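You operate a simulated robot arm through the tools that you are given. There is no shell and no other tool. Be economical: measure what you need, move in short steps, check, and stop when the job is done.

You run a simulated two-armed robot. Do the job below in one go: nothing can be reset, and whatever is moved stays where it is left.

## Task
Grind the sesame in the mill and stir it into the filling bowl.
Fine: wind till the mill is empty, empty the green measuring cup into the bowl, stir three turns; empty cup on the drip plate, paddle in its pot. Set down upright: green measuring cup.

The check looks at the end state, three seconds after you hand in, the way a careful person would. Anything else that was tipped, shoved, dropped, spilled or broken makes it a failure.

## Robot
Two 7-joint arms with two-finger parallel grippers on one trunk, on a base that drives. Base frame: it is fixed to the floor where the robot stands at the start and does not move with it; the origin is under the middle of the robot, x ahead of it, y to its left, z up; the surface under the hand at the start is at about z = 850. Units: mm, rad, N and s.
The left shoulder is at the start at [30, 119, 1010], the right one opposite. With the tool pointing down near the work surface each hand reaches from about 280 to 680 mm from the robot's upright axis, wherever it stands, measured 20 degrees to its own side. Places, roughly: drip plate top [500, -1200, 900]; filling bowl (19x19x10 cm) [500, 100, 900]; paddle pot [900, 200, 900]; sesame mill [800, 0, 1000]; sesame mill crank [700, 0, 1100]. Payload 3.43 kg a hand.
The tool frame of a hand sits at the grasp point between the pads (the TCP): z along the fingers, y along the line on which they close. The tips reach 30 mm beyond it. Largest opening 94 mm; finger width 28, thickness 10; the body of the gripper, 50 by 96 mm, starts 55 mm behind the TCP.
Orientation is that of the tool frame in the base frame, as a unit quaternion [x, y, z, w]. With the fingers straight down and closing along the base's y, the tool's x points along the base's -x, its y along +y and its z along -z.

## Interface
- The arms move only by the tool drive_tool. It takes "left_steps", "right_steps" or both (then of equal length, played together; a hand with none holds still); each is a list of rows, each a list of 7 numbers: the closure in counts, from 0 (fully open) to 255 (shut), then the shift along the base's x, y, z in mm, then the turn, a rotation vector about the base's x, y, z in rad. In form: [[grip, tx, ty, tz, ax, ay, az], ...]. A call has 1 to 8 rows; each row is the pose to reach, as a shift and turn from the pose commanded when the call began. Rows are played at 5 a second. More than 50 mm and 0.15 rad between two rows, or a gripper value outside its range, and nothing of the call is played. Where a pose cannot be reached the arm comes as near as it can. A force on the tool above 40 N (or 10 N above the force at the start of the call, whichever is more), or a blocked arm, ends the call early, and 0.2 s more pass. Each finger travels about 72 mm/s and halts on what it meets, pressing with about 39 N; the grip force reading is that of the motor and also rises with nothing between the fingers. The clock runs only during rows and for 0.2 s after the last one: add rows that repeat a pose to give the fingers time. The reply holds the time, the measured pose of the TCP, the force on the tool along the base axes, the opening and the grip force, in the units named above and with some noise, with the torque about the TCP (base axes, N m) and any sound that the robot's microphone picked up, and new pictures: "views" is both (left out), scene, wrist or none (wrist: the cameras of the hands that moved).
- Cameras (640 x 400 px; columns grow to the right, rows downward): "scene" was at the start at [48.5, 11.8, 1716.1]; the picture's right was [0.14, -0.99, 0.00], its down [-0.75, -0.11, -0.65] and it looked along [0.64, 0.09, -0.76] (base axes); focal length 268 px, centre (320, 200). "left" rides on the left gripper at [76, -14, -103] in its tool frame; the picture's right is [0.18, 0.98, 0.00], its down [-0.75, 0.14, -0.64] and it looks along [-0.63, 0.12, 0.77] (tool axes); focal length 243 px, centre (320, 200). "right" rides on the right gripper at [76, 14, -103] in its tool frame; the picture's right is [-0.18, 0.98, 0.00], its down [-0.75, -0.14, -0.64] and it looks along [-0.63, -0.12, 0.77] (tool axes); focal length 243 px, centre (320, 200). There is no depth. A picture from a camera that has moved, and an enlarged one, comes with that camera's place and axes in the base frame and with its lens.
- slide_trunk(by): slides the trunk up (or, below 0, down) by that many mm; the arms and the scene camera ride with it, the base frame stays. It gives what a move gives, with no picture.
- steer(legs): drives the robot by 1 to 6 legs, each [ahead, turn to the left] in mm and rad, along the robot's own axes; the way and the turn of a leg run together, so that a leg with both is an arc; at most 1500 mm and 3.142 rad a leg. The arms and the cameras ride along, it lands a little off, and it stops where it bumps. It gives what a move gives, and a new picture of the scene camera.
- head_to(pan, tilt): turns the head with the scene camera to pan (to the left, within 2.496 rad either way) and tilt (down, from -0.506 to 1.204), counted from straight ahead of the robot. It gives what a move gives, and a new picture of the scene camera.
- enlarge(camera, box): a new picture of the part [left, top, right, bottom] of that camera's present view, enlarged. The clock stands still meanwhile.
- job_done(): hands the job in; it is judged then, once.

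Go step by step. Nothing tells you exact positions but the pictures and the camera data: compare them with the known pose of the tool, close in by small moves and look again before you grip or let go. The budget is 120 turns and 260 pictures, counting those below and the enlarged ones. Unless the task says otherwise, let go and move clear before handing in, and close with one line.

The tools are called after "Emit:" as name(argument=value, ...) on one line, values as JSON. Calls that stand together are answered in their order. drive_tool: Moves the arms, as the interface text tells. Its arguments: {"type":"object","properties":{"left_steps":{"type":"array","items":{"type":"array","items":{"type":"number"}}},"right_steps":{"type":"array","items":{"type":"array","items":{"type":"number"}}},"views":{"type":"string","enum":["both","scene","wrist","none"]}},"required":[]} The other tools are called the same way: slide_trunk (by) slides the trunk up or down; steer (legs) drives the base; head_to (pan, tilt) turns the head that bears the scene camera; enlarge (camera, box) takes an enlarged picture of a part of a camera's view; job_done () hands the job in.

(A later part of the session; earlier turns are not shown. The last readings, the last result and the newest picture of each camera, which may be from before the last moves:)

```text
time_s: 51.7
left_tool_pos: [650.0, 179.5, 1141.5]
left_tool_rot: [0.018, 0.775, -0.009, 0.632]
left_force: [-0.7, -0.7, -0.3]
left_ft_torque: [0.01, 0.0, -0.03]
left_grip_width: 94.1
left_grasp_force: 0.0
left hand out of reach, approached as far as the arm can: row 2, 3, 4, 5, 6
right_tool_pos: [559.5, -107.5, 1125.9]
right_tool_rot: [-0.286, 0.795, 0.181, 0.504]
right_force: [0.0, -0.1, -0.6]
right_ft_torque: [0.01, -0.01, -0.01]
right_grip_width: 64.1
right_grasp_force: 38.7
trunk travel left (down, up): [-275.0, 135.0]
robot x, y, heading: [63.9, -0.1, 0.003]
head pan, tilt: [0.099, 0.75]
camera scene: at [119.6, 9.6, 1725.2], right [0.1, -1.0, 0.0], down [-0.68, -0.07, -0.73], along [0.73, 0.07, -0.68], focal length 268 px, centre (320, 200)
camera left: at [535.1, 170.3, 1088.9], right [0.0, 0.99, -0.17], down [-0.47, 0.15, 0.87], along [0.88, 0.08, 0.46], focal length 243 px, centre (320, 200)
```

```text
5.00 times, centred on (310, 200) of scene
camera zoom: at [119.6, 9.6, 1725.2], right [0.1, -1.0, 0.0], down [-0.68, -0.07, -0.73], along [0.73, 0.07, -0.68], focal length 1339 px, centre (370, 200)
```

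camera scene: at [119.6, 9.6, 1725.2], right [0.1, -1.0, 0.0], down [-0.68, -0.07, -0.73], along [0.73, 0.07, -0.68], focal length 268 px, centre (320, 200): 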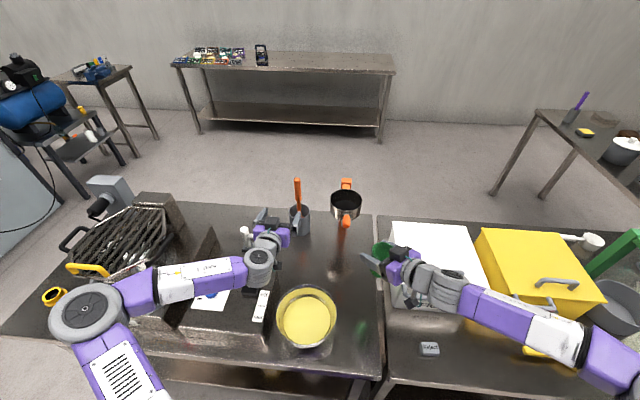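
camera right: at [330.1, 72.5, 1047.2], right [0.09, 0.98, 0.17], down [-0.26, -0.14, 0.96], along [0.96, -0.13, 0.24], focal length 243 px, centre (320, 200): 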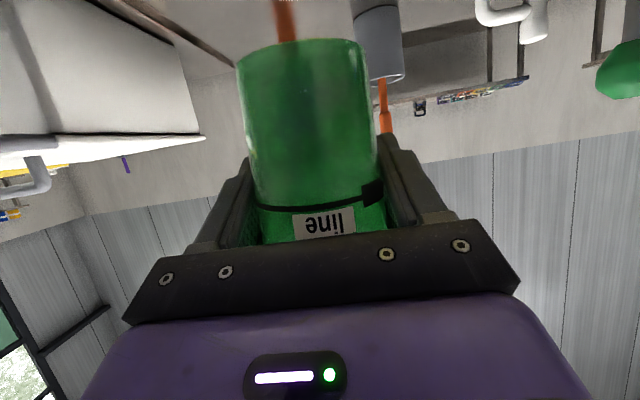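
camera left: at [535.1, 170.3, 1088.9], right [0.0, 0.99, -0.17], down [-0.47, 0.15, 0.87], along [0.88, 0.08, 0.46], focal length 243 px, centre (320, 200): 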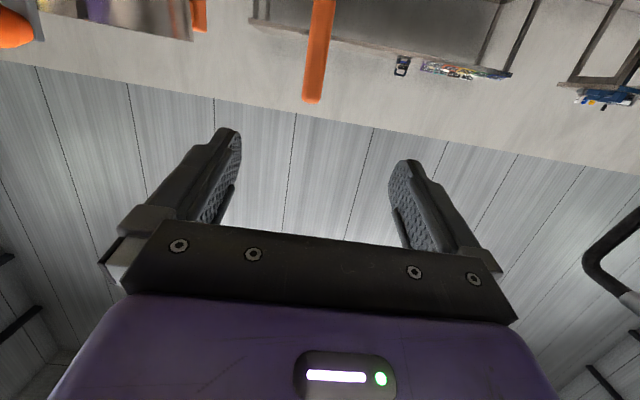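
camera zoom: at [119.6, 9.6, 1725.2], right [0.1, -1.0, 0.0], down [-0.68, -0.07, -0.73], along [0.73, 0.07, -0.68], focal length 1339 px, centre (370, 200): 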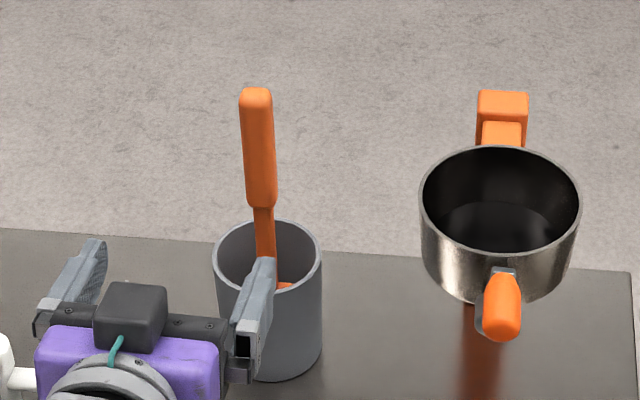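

The left hand hits a joint limit with the tool straight ahead. I try yawing the tool to the right while advancing.

Emit:
drive_tool(left_steps=[[0, 0, 0, 0, 0, 0, -0.14], [0, 10, 5, -5, 0, 0, -0.28], [0, 20, 10, -10, 0, 0, -0.42], [0, 40, 15, -20, 0, 0, -0.5], [0, 60, 15, -30, 0, 0, -0.5], [0, 60, 15, -30, 0, 0, -0.5]])

```text
time_s: 53.1
left_tool_pos: [713.4, 194.0, 1110.3]
left_tool_rot: [0.209, 0.746, -0.165, 0.61]
left_force: [-0.7, -0.4, -0.3]
left_ft_torque: [0.05, 0.0, 0.04]
left_grip_width: 94.1
left_grasp_force: 0.0
right_tool_pos: [560.0, -109.1, 1126.1]
right_tool_rot: [-0.286, 0.795, 0.182, 0.503]
right_force: [0.0, 0.0, -1.5]
right_ft_torque: [0.0, 0.0, -0.03]
right_grip_width: 64.1
right_grasp_force: 39.3
trunk travel left (down, up): [-275.0, 135.0]
robot x, y, heading: [61.7, 1.9, -0.001]
head pan, tilt: [0.099, 0.75]
camera scene: at [118.4, 8.4, 1725.2], right [0.1, -1.0, 0.0], down [-0.68, -0.07, -0.73], along [0.73, 0.07, -0.68], focal length 268 px, centre (320, 200)
camera left: at [606.3, 242.0, 1057.4], right [0.47, 0.86, -0.17], down [-0.34, 0.36, 0.87], along [0.81, -0.35, 0.46], focal length 243 px, centre (320, 200)
```

scene: 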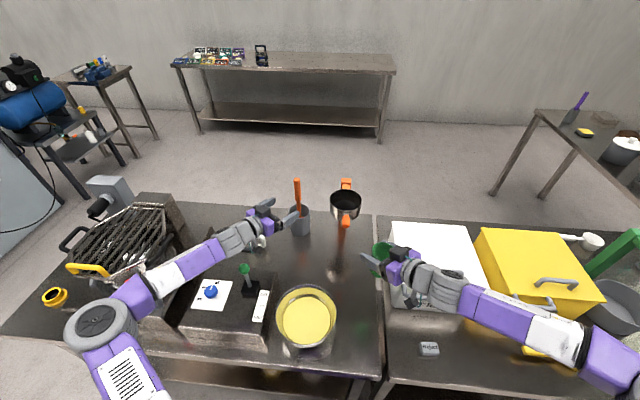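
left: 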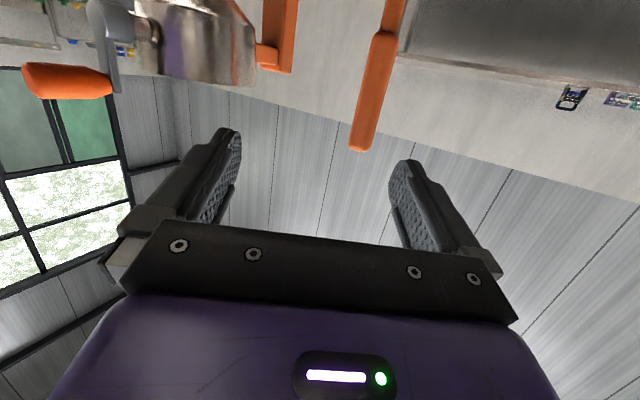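

The yaw works; handle is at ≈ (866, 165), z 1018–1128. I approach to a pre-grasp with a bit less yaw.

Emit:
drive_tool(left_steps=[[0, 20, 3, -12, 0, 0, 0.04], [0, 40, 6, -24, 0, 0, 0.1], [0, 60, 8, -36, 0, 0, 0.16], [0, 75, 8, -38, 0, 0, 0.2], [0, 75, 8, -38, 0, 0, 0.2]])

Emit:
enlarge(camera="scene", box=[250, 160, 370, 240])

```text
time_s: 54.3
left_tool_pos: [787.1, 203.2, 1072.8]
left_tool_rot: [0.134, 0.764, -0.103, 0.623]
left_force: [0.5, 0.3, 0.1]
left_ft_torque: [-0.03, -0.01, -0.03]
left_grip_width: 93.8
left_grasp_force: 0.0
right_tool_pos: [559.6, -108.5, 1125.3]
right_tool_rot: [-0.287, 0.795, 0.182, 0.503]
right_force: [0.2, -0.7, -0.6]
right_ft_torque: [0.02, -0.03, 0.01]
right_grip_width: 64.2
right_grasp_force: 39.2
trunk travel left (down, up): [-275.0, 135.0]
robot x, y, heading: [65.7, -0.0, -0.003]
head pan, tilt: [0.099, 0.75]
camera scene: at [118.6, 8.7, 1725.2], right [0.1, -1.0, 0.0], down [-0.68, -0.07, -0.73], along [0.73, 0.07, -0.68], focal length 268 px, centre (320, 200)
camera left: at [673.5, 227.5, 1019.2], right [0.29, 0.94, -0.17], down [-0.4, 0.28, 0.87], along [0.87, -0.18, 0.46], focal length 243 px, centre (320, 200)
```

scene: 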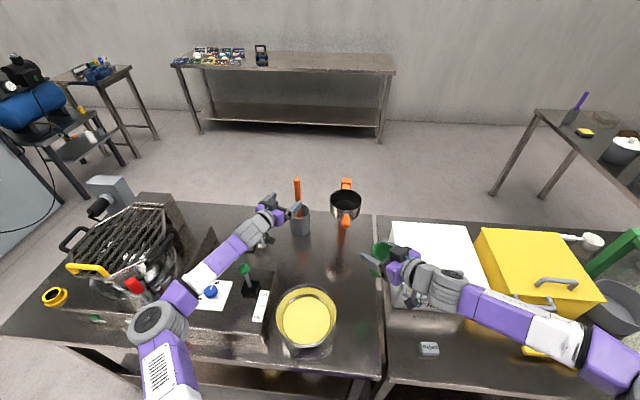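
left: 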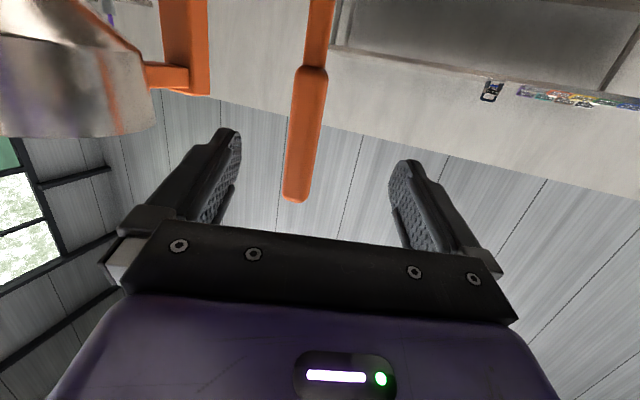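

```text
5.00 times, centred on (310, 200) of scene
camera zoom: at [118.6, 8.7, 1725.2], right [0.1, -1.0, 0.0], down [-0.68, -0.07, -0.73], along [0.73, 0.07, -0.68], focal length 1339 px, centre (370, 200)
```

zoom: 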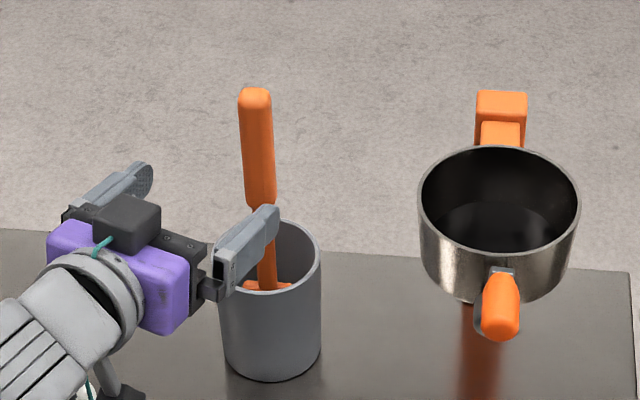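

The handle lies between the fingers' lines. I move in and close on it.

Emit:
drive_tool(left_steps=[[0, 15, -14, 0, 0, 0, 0], [0, 38, -23, -3, 0, 0, 0], [0, 58, -30, -5, 0, 0, 0], [0, 75, -37, -5, 0, 0, 0], [0, 75, -37, -5, 0, 0, 0]])

Emit:
enlarge(camera="scene", box=[250, 160, 370, 240])

```text
time_s: 55.5
left_tool_pos: [862.3, 166.3, 1067.3]
left_tool_rot: [0.134, 0.764, -0.103, 0.623]
left_force: [-0.1, 0.4, -0.4]
left_ft_torque: [-0.03, 0.0, -0.01]
left_grip_width: 93.7
left_grasp_force: 0.1
right_tool_pos: [559.6, -109.0, 1125.3]
right_tool_rot: [-0.286, 0.794, 0.182, 0.504]
right_force: [0.5, 0.4, -1.8]
right_ft_torque: [0.03, -0.03, -0.01]
right_grip_width: 63.8
right_grasp_force: 38.9
trunk travel left (down, up): [-275.0, 135.0]
robot x, y, heading: [66.0, -2.0, -0.003]
head pan, tilt: [0.099, 0.75]
camera scene: at [118.6, 8.9, 1725.2], right [0.1, -1.0, 0.0], down [-0.68, -0.07, -0.73], along [0.73, 0.07, -0.68], focal length 268 px, centre (320, 200)
camera left: at [748.3, 191.3, 1014.4], right [0.29, 0.94, -0.17], down [-0.41, 0.28, 0.87], along [0.87, -0.18, 0.46], focal length 243 px, centre (320, 200)
```

scene: 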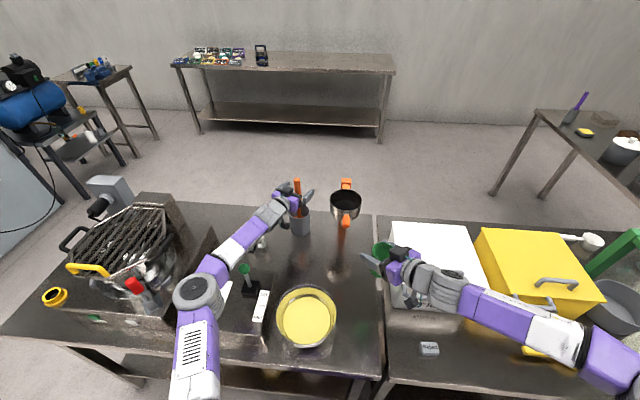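
left: 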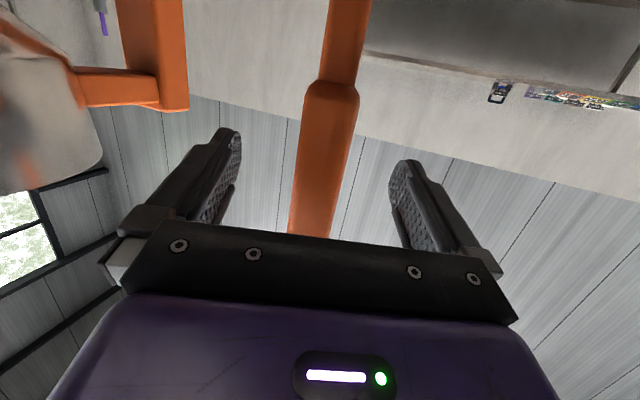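

```text
5.00 times, centred on (310, 200) of scene
camera zoom: at [118.6, 8.9, 1725.2], right [0.1, -1.0, 0.0], down [-0.68, -0.07, -0.73], along [0.73, 0.07, -0.68], focal length 1339 px, centre (370, 200)
```

zoom: 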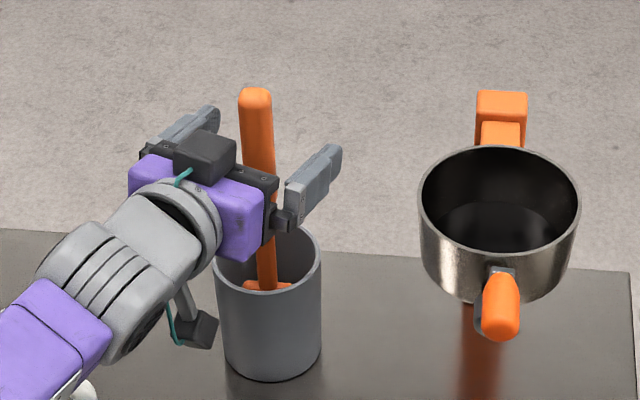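

The handle sits between the pads. I close.

Emit:
drive_tool(left_steps=[[120, 0, 0, 0, 0, 0, 0], [255, 0, 0, 0, 0, 0, 0], [255, 0, 0, 0, 0, 0, 0], [255, 0, 0, 0, 0, 0, 0], [255, 0, 0, 0, 0, 0, 0], [255, 0, 0, 0, 0, 0, 0]], views="wrist")

Emit:
enlarge(camera="scene", box=[250, 160, 370, 240])

```text
time_s: 56.9
left_tool_pos: [861.2, 166.1, 1068.2]
left_tool_rot: [0.134, 0.764, -0.103, 0.623]
left_force: [0.3, -0.3, 1.1]
left_ft_torque: [0.06, -0.06, 0.02]
left_grip_width: 27.4
left_grasp_force: 39.2
right_tool_pos: [559.3, -108.2, 1126.2]
right_tool_rot: [-0.287, 0.795, 0.182, 0.503]
right_force: [0.1, -0.1, -1.9]
right_ft_torque: [0.02, -0.05, 0.0]
right_grip_width: 63.9
right_grasp_force: 38.3
trunk travel left (down, up): [-275.0, 135.0]
robot x, y, heading: [63.7, -0.1, -0.001]
head pan, tilt: [0.099, 0.75]
camera left: at [748.2, 191.0, 1014.2], right [0.29, 0.94, -0.17], down [-0.4, 0.28, 0.87], along [0.87, -0.18, 0.46], focal length 243 px, centre (320, 200)
```

left: 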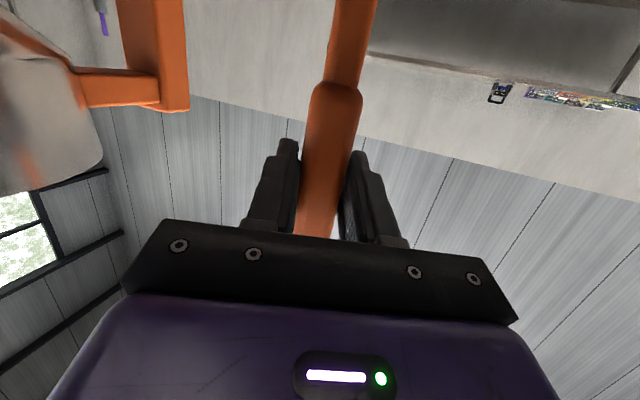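

```text
5.00 times, centred on (310, 200) of scene
camera zoom: at [118.8, 8.5, 1725.2], right [0.1, -1.0, 0.0], down [-0.68, -0.07, -0.73], along [0.73, 0.07, -0.68], focal length 1339 px, centre (370, 200)
```

zoom: 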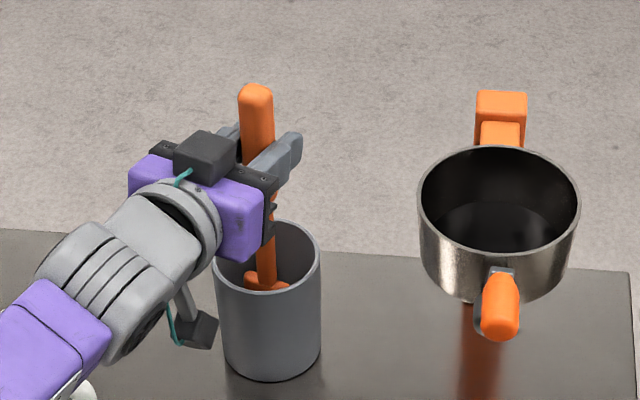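

Gripped at 27 mm. I lift the paddle straight out by raising the trunk 130 mm.

Emit:
slide_trunk(by=130)

Emit:
enlarge(camera="scene", box=[240, 150, 400, 270])

```text
time_s: 58.5
left_tool_pos: [862.9, 165.6, 1197.3]
left_tool_rot: [0.133, 0.764, -0.103, 0.623]
left_force: [0.0, -0.2, -1.2]
left_ft_torque: [0.02, 0.0, 0.01]
left_grip_width: 27.5
left_grasp_force: 39.4
right_tool_pos: [560.5, -109.7, 1254.8]
right_tool_rot: [-0.286, 0.795, 0.181, 0.504]
right_force: [-0.1, -0.4, -0.5]
right_ft_torque: [0.01, -0.02, -0.01]
right_grip_width: 63.7
right_grasp_force: 38.6
trunk travel left (down, up): [-405.0, 5.0]
robot x, y, heading: [63.0, -2.4, -0.0]
head pan, tilt: [0.099, 0.75]
```

```text
3.33 times, centred on (320, 210) of scene
camera zoom: at [119.2, 8.4, 1855.1], right [0.1, -1.0, 0.0], down [-0.68, -0.07, -0.73], along [0.73, 0.07, -0.68], focal length 893 px, centre (320, 167)
```

zoom: 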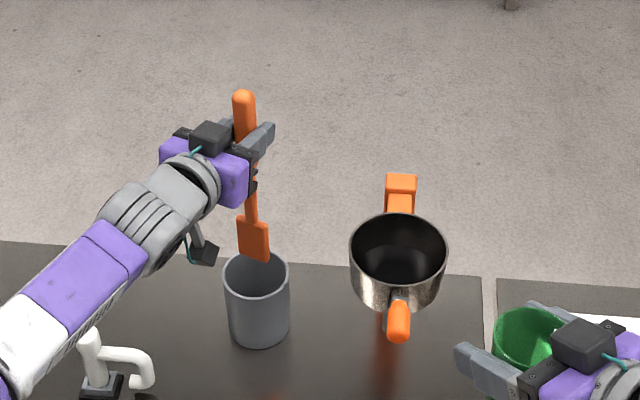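

The blade is clear of the pot (tip ≈ 205 mm below the grip). I back the base 150 mm to get room for stirring.

Emit:
steer(legs=[[-150, 0]])

```text
time_s: 59.9
left_tool_pos: [714.3, 167.8, 1196.8]
left_tool_rot: [0.134, 0.764, -0.104, 0.623]
left_force: [-0.8, 0.1, -0.4]
left_ft_torque: [0.01, 0.0, -0.03]
left_grip_width: 27.7
left_grasp_force: 39.0
right_tool_pos: [412.4, -109.0, 1257.0]
right_tool_rot: [-0.287, 0.794, 0.182, 0.503]
right_force: [-0.6, 0.0, -0.5]
right_ft_torque: [0.0, -0.03, -0.03]
right_grip_width: 63.6
right_grasp_force: 39.3
trunk travel left (down, up): [-405.0, 5.0]
robot x, y, heading: [-83.5, 1.5, -0.002]
head pan, tilt: [0.099, 0.75]
camera scene: at [-28.6, 8.8, 1855.2], right [0.1, -1.0, 0.0], down [-0.68, -0.07, -0.73], along [0.73, 0.07, -0.68], focal length 268 px, centre (320, 200)
```

scene: 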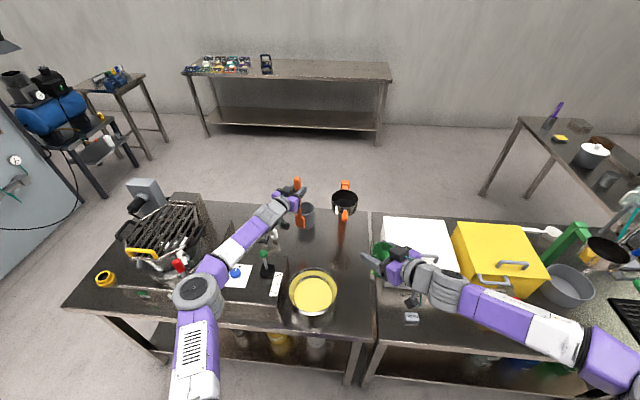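

Now I carry the paddle over the bowl, keeping it high.

Emit:
drive_tool(left_steps=[[255, -44, -13, 0, 0, 0, 0], [255, -88, -26, 0, 0, 0, 0], [255, -132, -39, 0, 0, 0, 0], [255, -176, -52, 0, 0, 0, 0], [255, -220, -65, 0, 0, 0, 0], [255, -262, -77, 0, 0, 0, 0], [255, -262, -77, 0, 0, 0, 0]])

Emit:
enlarge(camera="scene", box=[240, 190, 400, 330])

```text
time_s: 61.5
left_tool_pos: [453.3, 92.8, 1197.7]
left_tool_rot: [0.134, 0.764, -0.104, 0.622]
left_force: [-0.4, 0.1, -0.3]
left_ft_torque: [-0.02, 0.0, 0.0]
left_grip_width: 27.6
left_grasp_force: 38.3
right_tool_pos: [413.0, -107.2, 1256.2]
right_tool_rot: [-0.287, 0.795, 0.182, 0.503]
right_force: [0.3, 0.7, -0.5]
right_ft_torque: [-0.02, -0.03, 0.02]
right_grip_width: 63.8
right_grasp_force: 38.8
trunk travel left (down, up): [-405.0, 5.0]
robot x, y, heading: [-84.1, -1.8, -0.005]
head pan, tilt: [0.099, 0.75]
camera scene: at [-27.9, 9.6, 1855.2], right [0.1, -1.0, 0.0], down [-0.68, -0.07, -0.73], along [0.73, 0.07, -0.68], focal length 268 px, centre (320, 200)
camera left: at [338.9, 117.6, 1144.2], right [0.29, 0.94, -0.17], down [-0.4, 0.28, 0.87], along [0.87, -0.18, 0.46], focal length 243 px, centre (320, 200)
```

scene: 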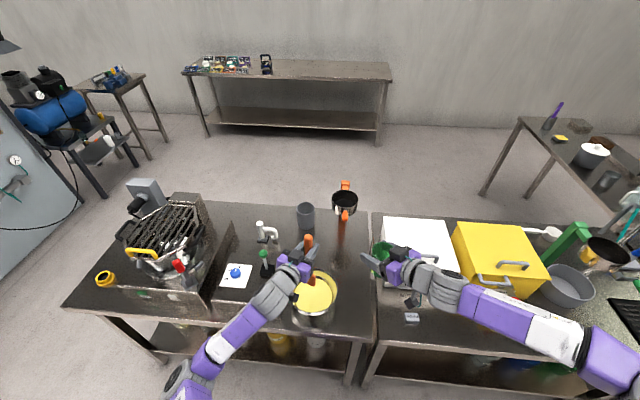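
left: 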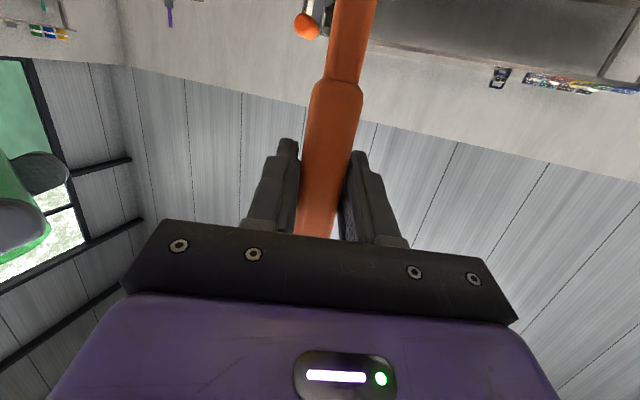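

```text
2.86 times, centred on (320, 260) of scene
camera zoom: at [-27.9, 9.6, 1855.2], right [0.1, -1.0, 0.0], down [-0.68, -0.07, -0.73], along [0.73, 0.07, -0.68], focal length 765 px, centre (320, 29)
```

zoom: 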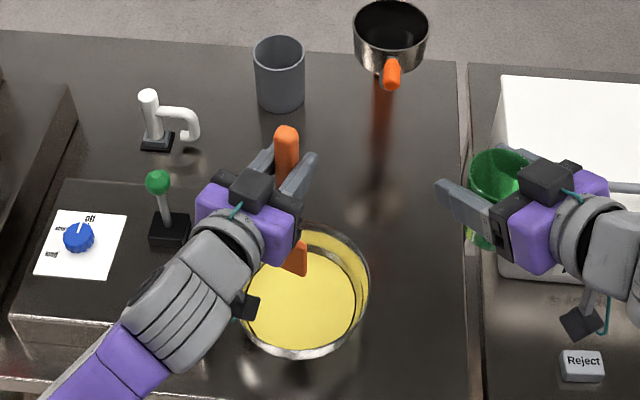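

The blade tip is right over the bowl centre; filling surface ≈ z 910. I lower the blade into the filling, tip to about z 880.

Emit:
drive_tool(left_steps=[[255, 0, 2, -28, 0, 0, 0], [255, 0, 2, -56, 0, 0, 0], [255, 0, 2, -80, 0, 0, 0], [255, 0, 2, -98, 0, 0, 0], [255, 0, 2, -112, 0, 0, 0], [255, 0, 2, -112, 0, 0, 0]], views="none")

Emit:
enlarge(camera="scene", box=[270, 220, 370, 330])

```text
time_s: 62.9
left_tool_pos: [464.6, 131.9, 1110.8]
left_tool_rot: [0.141, 0.766, -0.111, 0.617]
left_force: [0.5, -0.4, -0.2]
left_ft_torque: [-0.01, -0.01, 0.0]
left_grip_width: 27.5
left_grasp_force: 39.2
left hand out of reach, approached as far as the arm can: row 1, 2, 3, 4, 5, 6
right_tool_pos: [412.8, -107.5, 1254.8]
right_tool_rot: [-0.287, 0.795, 0.182, 0.503]
right_force: [0.1, -0.1, -1.6]
right_ft_torque: [-0.03, -0.03, -0.02]
right_grip_width: 64.0
right_grasp_force: 38.4
trunk travel left (down, up): [-405.0, 5.0]
robot x, y, heading: [-79.1, -0.2, -0.005]
head pan, tilt: [0.099, 0.75]
```

```text
3.64 times, centred on (320, 275) of scene
camera zoom: at [-28.6, 8.7, 1855.2], right [0.1, -1.0, 0.0], down [-0.68, -0.07, -0.73], along [0.73, 0.07, -0.68], focal length 974 px, centre (320, -73)
```

zoom: 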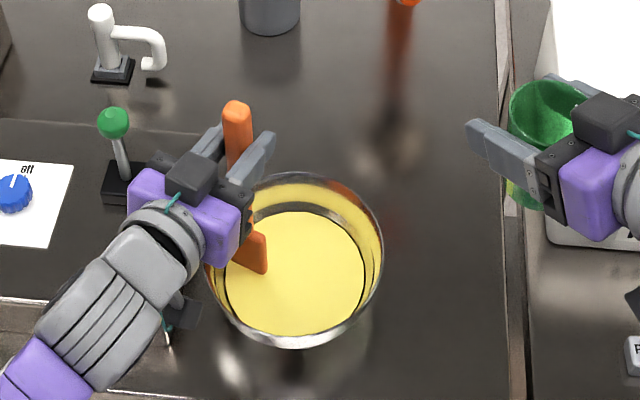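

The arm hits a limit going down. I raise back to the reachable pose and will instead lower the trunk, which keeps the arm shape.

Emit:
drive_tool(left_steps=[[255, 0, -5, 25, 0, 0, 0], [255, -4, -15, 50, 0, 0, 0], [255, -8, -28, 70, 0, 0, 0], [255, -11.6, -39, 87, 0, 0, 0], [255, -11.6, -39, 87, 0, 0, 0]], views="none")

Emit:
slide_trunk(by=-60)

Emit:
enlarge(camera="scene", box=[240, 200, 400, 330])

```text
time_s: 64.0
left_tool_pos: [453.3, 93.9, 1197.7]
left_tool_rot: [0.134, 0.764, -0.103, 0.622]
left_force: [0.8, 1.3, -0.4]
left_ft_torque: [-0.01, 0.01, -0.01]
left_grip_width: 27.6
left_grasp_force: 38.6
right_tool_pos: [411.4, -108.0, 1255.1]
right_tool_rot: [-0.286, 0.795, 0.181, 0.504]
right_force: [-0.4, 0.1, -1.7]
right_ft_torque: [0.05, -0.01, 0.04]
right_grip_width: 63.7
right_grasp_force: 39.1
trunk travel left (down, up): [-405.0, 5.0]
robot x, y, heading: [-83.4, -3.9, -0.001]
head pan, tilt: [0.099, 0.75]
```

```text
time_s: 65.0
left_tool_pos: [454.2, 94.6, 1137.5]
left_tool_rot: [0.134, 0.764, -0.104, 0.623]
left_force: [0.5, 0.1, -1.0]
left_ft_torque: [0.0, 0.01, 0.0]
left_grip_width: 27.5
left_grasp_force: 39.6
right_tool_pos: [413.2, -107.8, 1194.9]
right_tool_rot: [-0.287, 0.795, 0.182, 0.503]
right_force: [0.5, -0.3, -1.3]
right_ft_torque: [-0.01, -0.01, -0.02]
right_grip_width: 64.2
right_grasp_force: 38.7
trunk travel left (down, up): [-345.0, 65.0]
robot x, y, heading: [-82.5, 0.8, -0.002]
head pan, tilt: [0.099, 0.75]
```

```text
3.08 times, centred on (320, 265) of scene
camera zoom: at [-28.8, 8.8, 1795.3], right [0.1, -1.0, 0.0], down [-0.68, -0.07, -0.73], along [0.73, 0.07, -0.68], focal length 824 px, centre (320, 0)
```

zoom: 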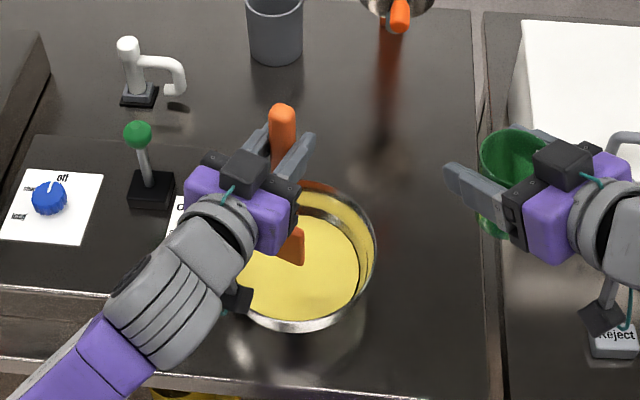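

Good; the blade is centred above the filling. I lower the trunk another 54 mm.

Emit:
slide_trunk(by=-54)

Emit:
enlarge(camera="scene", box=[270, 220, 370, 320])

```text
time_s: 66.0
left_tool_pos: [452.7, 94.0, 1084.1]
left_tool_rot: [0.134, 0.764, -0.104, 0.623]
left_force: [0.0, -0.6, -2.1]
left_ft_torque: [0.02, 0.02, 0.0]
left_grip_width: 27.6
left_grasp_force: 39.3
right_tool_pos: [411.9, -108.1, 1142.5]
right_tool_rot: [-0.287, 0.795, 0.182, 0.503]
right_force: [0.0, 0.2, -1.8]
right_ft_torque: [0.03, 0.02, -0.02]
right_grip_width: 63.8
right_grasp_force: 38.6
trunk travel left (down, up): [-291.0, 119.0]
robot x, y, heading: [-81.5, 2.6, -0.004]
head pan, tilt: [0.099, 0.75]
```

```text
4.00 times, centred on (320, 270) of scene
camera zoom: at [-28.9, 8.8, 1741.3], right [0.1, -1.0, 0.0], down [-0.68, -0.07, -0.73], along [0.73, 0.07, -0.68], focal length 1071 px, centre (320, -80)
```

zoom: 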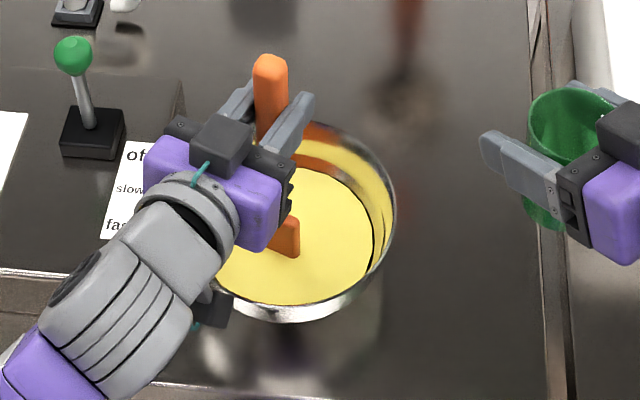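

Blade is in the filling. First stirring turn, 24 mm radius.

Emit:
drive_tool(left_steps=[[255, 24, 0, 0, 0, 0, 0], [255, 17, 17, 0, 0, 0, 0], [255, 0, 24, 0, 0, 0, 0], [255, -17, 17, 0, 0, 0, 0], [255, -24, 0, 0, 0, 0, 0], [255, -17, -17, 0, 0, 0, 0], [255, 0, -24, 0, 0, 0, 0], [255, 17, -17, 0, 0, 0, 0]], views="none")

Emit:
enlarge(camera="scene", box=[270, 220, 370, 320])

```text
time_s: 67.8
left_tool_pos: [472.6, 80.1, 1085.7]
left_tool_rot: [0.136, 0.764, -0.106, 0.621]
left_force: [0.5, 0.1, -0.9]
left_ft_torque: [-0.01, -0.04, 0.0]
left_grip_width: 27.8
left_grasp_force: 38.9
left hand out of reach, approached as far as the arm can: row 6, 7, 8
right_tool_pos: [412.5, -107.5, 1141.1]
right_tool_rot: [-0.287, 0.794, 0.183, 0.504]
right_force: [0.0, 0.5, -2.2]
right_ft_torque: [0.06, -0.04, -0.01]
right_grip_width: 63.9
right_grasp_force: 39.0
trunk travel left (down, up): [-291.0, 119.0]
robot x, y, heading: [-81.3, 0.9, 0.003]
head pan, tilt: [0.099, 0.75]
```

```text
4.00 times, centred on (320, 270) of scene
camera zoom: at [-28.5, 9.0, 1741.2], right [0.1, -1.0, 0.0], down [-0.68, -0.07, -0.73], along [0.73, 0.07, -0.68], focal length 1071 px, centre (320, -80)
```

zoom: 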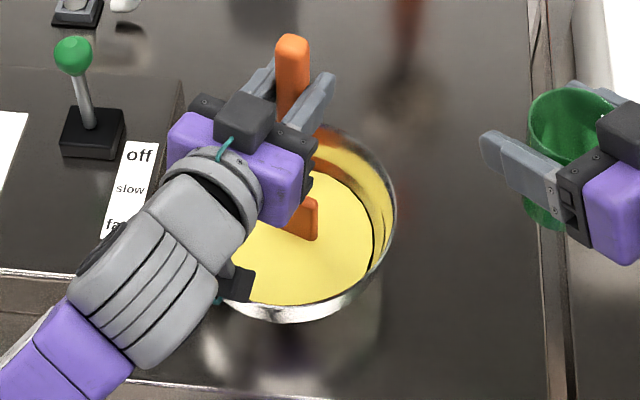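

It works, but the near −y edge is limited. I yaw the hand slightly right to ease that limit and shift the circle onto the bowl centre.

Emit:
drive_tool(left_steps=[[255, 0, 0, -1, 0, 0, -0.1], [255, -2, -5, -1, 0, 0, -0.2], [255, -4, -11, -1, 0, 0, -0.25], [255, -4, -11, -1, 0, 0, -0.25]], views="none")

Emit:
enlarge(camera="scene", box=[270, 220, 370, 320])

```text
time_s: 68.8
left_tool_pos: [465.6, 68.3, 1084.6]
left_tool_rot: [0.227, 0.741, -0.18, 0.605]
left_force: [-0.3, -0.5, -0.8]
left_ft_torque: [0.01, 0.01, 0.0]
left_grip_width: 27.9
left_grasp_force: 38.9
right_tool_pos: [412.1, -108.0, 1141.7]
right_tool_rot: [-0.286, 0.795, 0.182, 0.503]
right_force: [-0.8, 0.0, -1.9]
right_ft_torque: [-0.01, -0.03, 0.02]
right_grip_width: 63.6
right_grasp_force: 38.8
trunk travel left (down, up): [-291.0, 119.0]
robot x, y, heading: [-84.4, 0.8, -0.005]
head pan, tilt: [0.099, 0.75]
```

```text
4.00 times, centred on (320, 270) of scene
camera zoom: at [-28.7, 8.8, 1741.2], right [0.1, -1.0, 0.0], down [-0.68, -0.07, -0.73], along [0.73, 0.07, -0.68], focal length 1071 px, centre (320, -80)
```

zoom: 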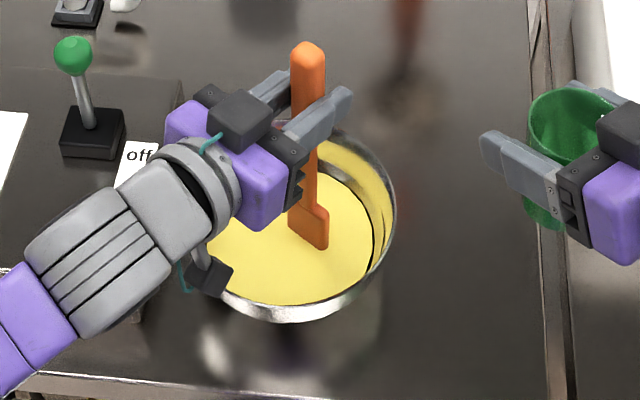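

Tip is now at the −y side of the centre, all reachable. I continue circles centred on the bowl.

Emit:
drive_tool(left_steps=[[255, 13, 2, 0, 0, 0, 0], [255, 20, 19, 0, 0, 0, 0], [255, 13, 36, 0, 0, 0, 0], [255, -4, 43, 0, 0, 0, 0], [255, -21, 36, 0, 0, 0, 0], [255, -28, 19, 0, 0, 0, 0], [255, -21, 2, 0, 0, 0, 0], [255, -4, -5, 0, 0, 0, 0]], views="none")

Emit:
enlarge(camera="scene", box=[270, 220, 370, 320])

```text
time_s: 70.6
left_tool_pos: [464.2, 62.4, 1083.6]
left_tool_rot: [0.227, 0.741, -0.181, 0.606]
left_force: [-0.1, -0.4, -1.2]
left_ft_torque: [0.01, 0.04, -0.05]
left_grip_width: 27.6
left_grasp_force: 38.5
right_tool_pos: [413.1, -108.3, 1140.4]
right_tool_rot: [-0.285, 0.795, 0.181, 0.504]
right_force: [-0.4, 0.0, -1.1]
right_ft_torque: [0.02, -0.04, 0.0]
right_grip_width: 64.0
right_grasp_force: 38.9
trunk travel left (down, up): [-291.0, 119.0]
robot x, y, heading: [-79.9, -2.7, -0.004]
head pan, tilt: [0.099, 0.75]
```

```text
4.00 times, centred on (320, 270) of scene
camera zoom: at [-28.2, 8.6, 1741.2], right [0.1, -1.0, 0.0], down [-0.68, -0.07, -0.73], along [0.73, 0.07, -0.68], focal length 1071 px, centre (320, -80)
```

zoom: 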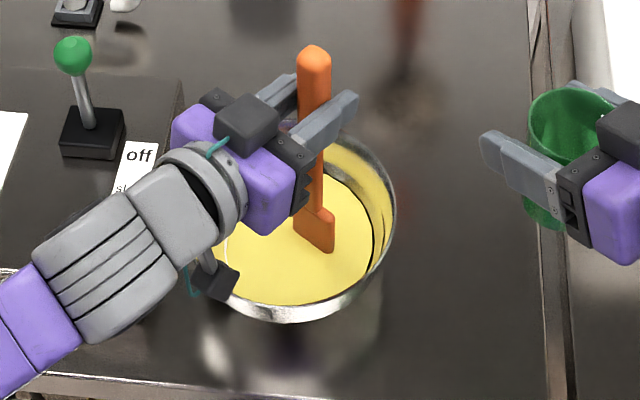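

A clean turn. I dip 10 mm deeper and do two more full turns.

Emit:
slide_trunk(by=-10)

Emit:
drive_tool(left_steps=[[255, 17, 7, 0, 0, 0, 0], [255, 24, 24, 0, 0, 0, 0], [255, 17, 41, 0, 0, 0, 0], [255, 0, 48, 0, 0, 0, 0], [255, -17, 41, 0, 0, 0, 0], [255, -24, 24, 0, 0, 0, 0], [255, -17, 7, 0, 0, 0, 0], [255, 0, 0, 0, 0, 0, 0]], views="none")

Emit:
enlarge(camera="scene", box=[270, 220, 370, 320])

Emit:
drive_tool(left_steps=[[255, 17, 7, 0, 0, 0, 0], [255, 24, 24, 0, 0, 0, 0], [255, 17, 41, 0, 0, 0, 0], [255, 0, 48, 0, 0, 0, 0], [255, -17, 41, 0, 0, 0, 0], [255, -24, 24, 0, 0, 0, 0], [255, -17, 7, 0, 0, 0, 0], [255, 0, 0, 0, 0, 0, 0]], views="none")

Emit:
enlarge(camera="scene", box=[270, 220, 370, 320])

```text
time_s: 71.2
left_tool_pos: [463.6, 63.8, 1074.8]
left_tool_rot: [0.228, 0.741, -0.18, 0.605]
left_force: [-0.1, 1.0, -0.2]
left_ft_torque: [-0.03, 0.01, -0.01]
left_grip_width: 27.7
left_grasp_force: 38.8
right_tool_pos: [411.9, -108.1, 1130.4]
right_tool_rot: [-0.286, 0.795, 0.181, 0.502]
right_force: [-0.2, -0.1, -1.4]
right_ft_torque: [-0.01, 0.0, 0.03]
right_grip_width: 63.7
right_grasp_force: 38.9
trunk travel left (down, up): [-281.0, 129.0]
robot x, y, heading: [-81.2, 0.7, -0.001]
head pan, tilt: [0.099, 0.75]
```

```text
time_s: 73.0
left_tool_pos: [463.5, 60.6, 1074.0]
left_tool_rot: [0.228, 0.741, -0.181, 0.605]
left_force: [0.9, -0.3, -1.0]
left_ft_torque: [0.0, 0.03, 0.01]
left_grip_width: 27.7
left_grasp_force: 39.1
right_tool_pos: [413.6, -109.3, 1130.9]
right_tool_rot: [-0.287, 0.794, 0.183, 0.503]
right_force: [0.4, -0.4, -1.0]
right_ft_torque: [0.03, -0.04, 0.01]
right_grip_width: 63.9
right_grasp_force: 38.7
trunk travel left (down, up): [-281.0, 129.0]
robot x, y, heading: [-83.2, -1.2, -0.0]
head pan, tilt: [0.099, 0.75]
```

```text
4.00 times, centred on (320, 270) of scene
camera zoom: at [-28.2, 8.7, 1731.2], right [0.1, -1.0, 0.0], down [-0.68, -0.07, -0.73], along [0.73, 0.07, -0.68], focal length 1071 px, centre (320, -80)
```

zoom: 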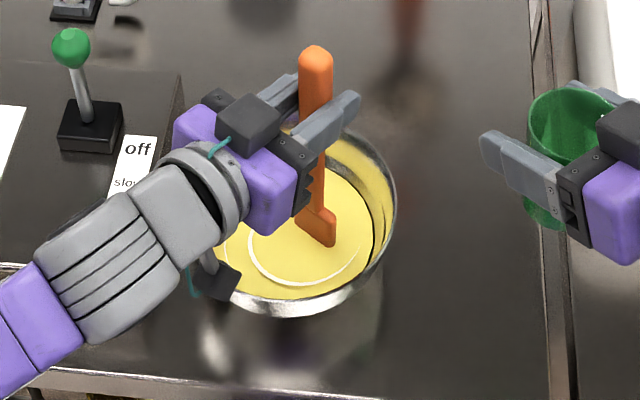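

```text
time_s: 74.8
left_tool_pos: [464.4, 63.0, 1074.5]
left_tool_rot: [0.228, 0.742, -0.18, 0.605]
left_force: [1.0, -0.4, -0.7]
left_ft_torque: [0.01, 0.03, -0.01]
left_grip_width: 27.7
left_grasp_force: 39.1
right_tool_pos: [413.9, -108.6, 1131.1]
right_tool_rot: [-0.286, 0.795, 0.181, 0.503]
right_force: [0.3, 0.6, -1.7]
right_ft_torque: [0.0, -0.01, 0.01]
right_grip_width: 63.9
right_grasp_force: 39.1
trunk travel left (down, up): [-281.0, 129.0]
robot x, y, heading: [-87.6, 2.0, -0.003]
head pan, tilt: [0.099, 0.75]
```

```text
4.00 times, centred on (320, 270) of scene
camera zoom: at [-28.2, 8.6, 1731.2], right [0.1, -1.0, 0.0], down [-0.68, -0.07, -0.73], along [0.73, 0.07, -0.68], focal length 1071 px, centre (320, -80)
```

zoom: 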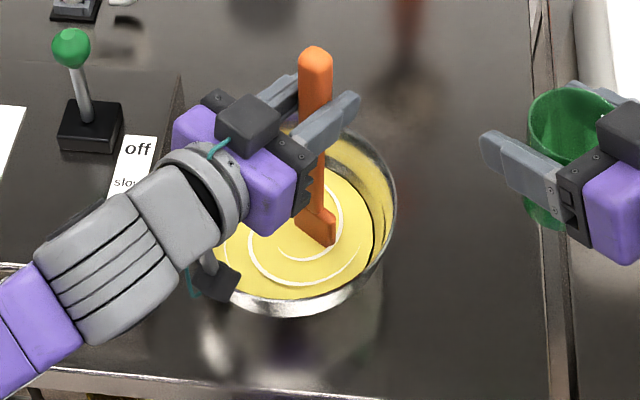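

Swirl marks now appear in the filling, one per turn. I look closer to count them.

Emit:
enlarge(camera="scene", box=[290, 250, 340, 300])

```text
8.00 times, centred on (315, 275) of scene
camera zoom: at [-28.2, 8.6, 1731.2], right [0.1, -1.0, 0.0], down [-0.68, -0.07, -0.73], along [0.73, 0.07, -0.68], focal length 2143 px, centre (360, -400)
```

zoom: 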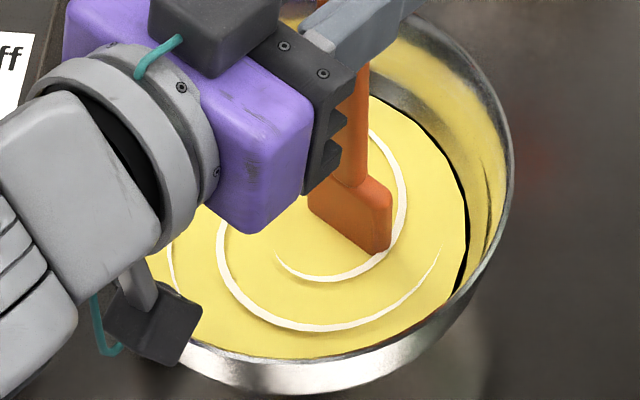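

Three swirls are laid in. I raise the paddle out by the trunk (back to the carry height).

Emit:
slide_trunk(by=124)

Emit:
drive_tool(left_steps=[[255, 0, 10, 0, 0, 0, 0.08], [255, 0, 20, 0, 0, 0, 0.16], [255, 10, 30, 0, 0, 0, 0.25], [255, 40, 40, 0, 0, 0, 0.25], [255, 80, 52, 0, 0, 0, 0.25], [255, 120, 64, 0, 0, 0, 0.25], [255, 160, 76, 0, 0, 0, 0.25], [255, 200, 88, 0, 0, 0, 0.25]], views="scene")

Emit:
enlarge(camera="scene", box=[260, 180, 370, 320])

```text
time_s: 76.3
left_tool_pos: [463.4, 62.8, 1198.0]
left_tool_rot: [0.228, 0.741, -0.181, 0.606]
left_force: [0.3, -0.1, -0.8]
left_ft_torque: [-0.02, 0.02, 0.02]
left_grip_width: 27.5
left_grasp_force: 38.8
right_tool_pos: [412.3, -108.6, 1255.9]
right_tool_rot: [-0.287, 0.795, 0.182, 0.503]
right_force: [0.2, 0.5, -1.4]
right_ft_torque: [-0.01, -0.01, -0.01]
right_grip_width: 63.8
right_grasp_force: 38.8
trunk travel left (down, up): [-405.0, 5.0]
robot x, y, heading: [-83.7, -0.8, 0.003]
head pan, tilt: [0.099, 0.75]
```

```text
time_s: 78.1
left_tool_pos: [662.8, 151.3, 1196.1]
left_tool_rot: [0.134, 0.764, -0.104, 0.623]
left_force: [-0.2, -0.2, -0.7]
left_ft_torque: [0.05, -0.02, 0.02]
left_grip_width: 27.6
left_grasp_force: 39.3
right_tool_pos: [413.8, -108.0, 1254.6]
right_tool_rot: [-0.287, 0.794, 0.183, 0.503]
right_force: [0.4, 0.7, -1.6]
right_ft_torque: [0.03, 0.0, 0.03]
right_grip_width: 63.8
right_grasp_force: 39.5
trunk travel left (down, up): [-405.0, 5.0]
robot x, y, heading: [-85.8, 0.3, -0.004]
head pan, tilt: [0.099, 0.75]
camera scene: at [-27.5, 8.2, 1855.2], right [0.1, -1.0, 0.0], down [-0.68, -0.07, -0.73], along [0.73, 0.07, -0.68], focal length 268 px, centre (320, 200)
```

scene: 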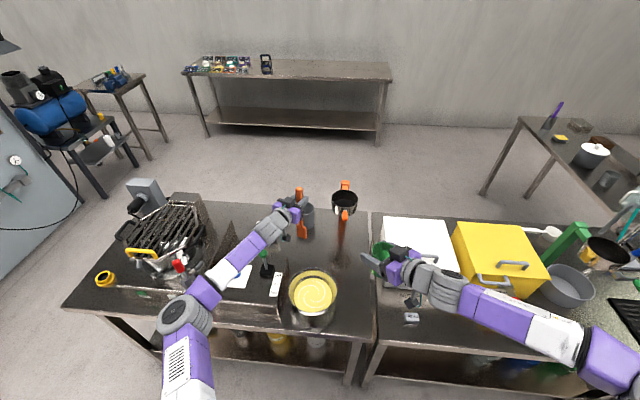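

```text
2.86 times, centred on (315, 250) of scene
camera zoom: at [-27.5, 8.2, 1855.2], right [0.1, -1.0, 0.0], down [-0.68, -0.07, -0.73], along [0.73, 0.07, -0.68], focal length 765 px, centre (334, 57)
```

zoom: 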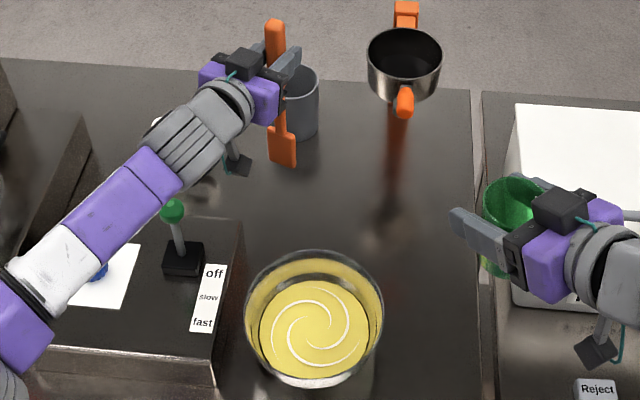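

The filling shows a neat three-armed swirl. I continue to the carry pose and drive forward to the pot.

Emit:
drive_tool(left_steps=[[255, 25, 8, 0, 0, 0, 0], [255, 50, 15, 1, 0, 0, 0], [255, 50, 15, 1, 0, 0, 0]], views="none")

Emit:
steer(legs=[[149, 0]])

Emit:
enlarge(camera="scene", box=[260, 150, 380, 240])

```text
time_s: 78.9
left_tool_pos: [711.4, 168.7, 1198.6]
left_tool_rot: [0.133, 0.764, -0.103, 0.623]
left_force: [-0.1, 1.0, -0.6]
left_ft_torque: [-0.03, 0.01, -0.01]
left_grip_width: 27.3
left_grasp_force: 38.5
right_tool_pos: [412.5, -107.0, 1256.2]
right_tool_rot: [-0.286, 0.795, 0.182, 0.503]
right_force: [-0.4, 0.1, -1.4]
right_ft_torque: [0.02, -0.04, -0.02]
right_grip_width: 63.7
right_grasp_force: 38.7
trunk travel left (down, up): [-405.0, 5.0]
robot x, y, heading: [-84.0, 1.4, -0.002]
head pan, tilt: [0.099, 0.75]
```

```text
time_s: 80.3
left_tool_pos: [863.6, 166.6, 1197.9]
left_tool_rot: [0.134, 0.764, -0.104, 0.623]
left_force: [0.4, 0.0, -0.7]
left_ft_torque: [-0.03, 0.0, -0.01]
left_grip_width: 27.6
left_grasp_force: 39.3
right_tool_pos: [563.3, -108.1, 1255.8]
right_tool_rot: [-0.287, 0.795, 0.182, 0.503]
right_force: [0.2, 0.0, -0.3]
right_ft_torque: [0.02, -0.02, -0.01]
right_grip_width: 63.7
right_grasp_force: 39.1
trunk travel left (down, up): [-405.0, 5.0]
robot x, y, heading: [65.5, -2.1, -0.003]
head pan, tilt: [0.099, 0.75]
camera scene: at [121.6, 8.4, 1855.2], right [0.1, -1.0, 0.0], down [-0.68, -0.07, -0.73], along [0.73, 0.07, -0.68], focal length 268 px, centre (320, 200)
```

scene: 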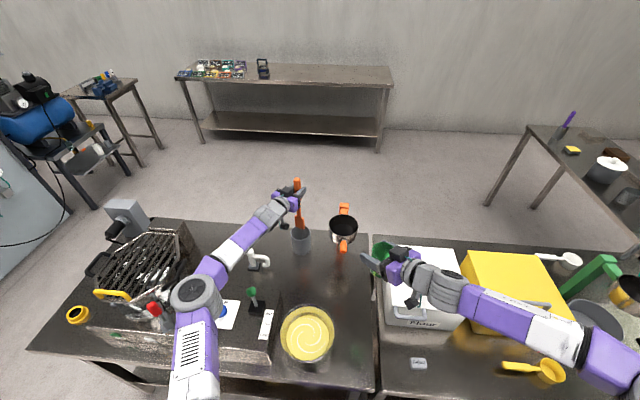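

```text
4.44 times, centred on (320, 195) of scene
camera zoom: at [121.6, 8.4, 1855.2], right [0.1, -1.0, 0.0], down [-0.68, -0.07, -0.73], along [0.73, 0.07, -0.68], focal length 1190 px, centre (320, 222)
```

zoom: 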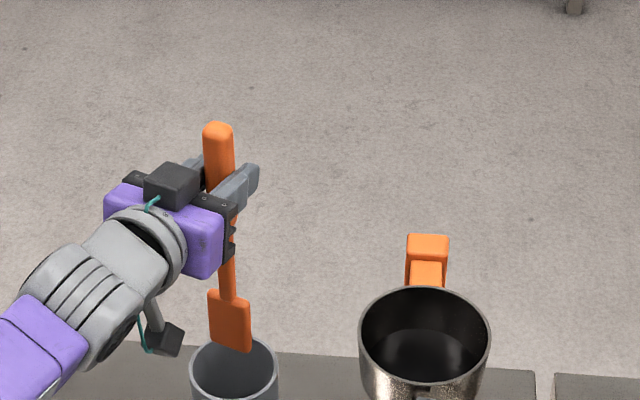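

The blade is over the pot as when it was lifted. I nudge 4 mm forward and lower halfway to check.

Emit:
drive_tool(left_steps=[[255, 2, 0, 0, 0, 0, 0], [255, 4, 0, 0, 0, 0, 0]], views="none")

Emit:
slide_trunk(by=-70)

Emit:
enlarge(camera="scene", box=[260, 160, 380, 250])

```text
time_s: 80.9
left_tool_pos: [866.4, 166.3, 1197.6]
left_tool_rot: [0.133, 0.764, -0.103, 0.623]
left_force: [0.5, -0.2, -1.7]
left_ft_torque: [-0.01, 0.01, 0.0]
left_grip_width: 27.8
left_grasp_force: 39.0
right_tool_pos: [563.8, -109.5, 1255.6]
right_tool_rot: [-0.286, 0.795, 0.182, 0.503]
right_force: [0.5, 0.0, -1.6]
right_ft_torque: [0.02, -0.01, 0.03]
right_grip_width: 63.7
right_grasp_force: 38.7
trunk travel left (down, up): [-405.0, 5.0]
robot x, y, heading: [68.4, 1.2, -0.001]
head pan, tilt: [0.099, 0.75]
```

```text
time_s: 82.0
left_tool_pos: [864.6, 166.7, 1128.4]
left_tool_rot: [0.133, 0.763, -0.103, 0.624]
left_force: [0.2, 0.3, -1.1]
left_ft_torque: [-0.03, 0.05, 0.01]
left_grip_width: 27.6
left_grasp_force: 38.6
right_tool_pos: [562.1, -108.8, 1185.2]
right_tool_rot: [-0.287, 0.795, 0.182, 0.503]
right_force: [-0.1, 0.5, -1.0]
right_ft_torque: [0.01, -0.01, -0.03]
right_grip_width: 63.5
right_grasp_force: 39.1
trunk travel left (down, up): [-335.0, 75.0]
robot x, y, heading: [71.1, -0.1, -0.002]
head pan, tilt: [0.099, 0.75]
```

```text
4.44 times, centred on (320, 205) of scene
camera zoom: at [121.4, 8.4, 1785.3], right [0.1, -1.0, 0.0], down [-0.68, -0.07, -0.73], along [0.73, 0.07, -0.68], focal length 1190 px, centre (320, 178)
```

zoom: 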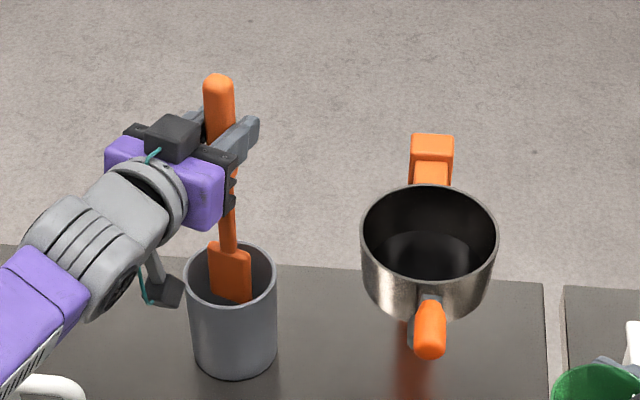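

The blade is inside the pot. I lower the rest, then release.

Emit:
slide_trunk(by=-58)

Emit:
enlarge(camera="scene", box=[260, 160, 380, 250])

```text
time_s: 83.0
left_tool_pos: [866.8, 167.0, 1069.6]
left_tool_rot: [0.133, 0.764, -0.103, 0.623]
left_force: [0.5, 0.1, -1.9]
left_ft_torque: [0.0, -0.02, -0.02]
left_grip_width: 27.8
left_grasp_force: 39.2
right_tool_pos: [562.6, -108.8, 1127.3]
right_tool_rot: [-0.286, 0.795, 0.181, 0.503]
right_force: [-0.6, 1.4, -1.7]
right_ft_torque: [0.01, 0.0, 0.01]
right_grip_width: 63.7
right_grasp_force: 39.2
trunk travel left (down, up): [-277.0, 133.0]
robot x, y, heading: [66.8, -3.0, -0.003]
head pan, tilt: [0.099, 0.75]
```

```text
4.44 times, centred on (320, 205) of scene
camera zoom: at [121.6, 8.4, 1727.3], right [0.1, -1.0, 0.0], down [-0.68, -0.07, -0.73], along [0.73, 0.07, -0.68], focal length 1190 px, centre (320, 178)
```

zoom: 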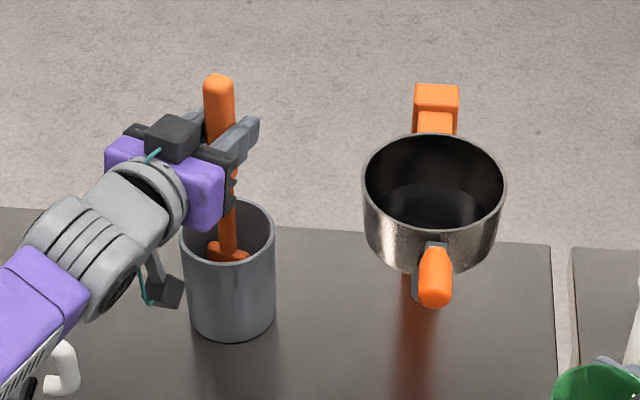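

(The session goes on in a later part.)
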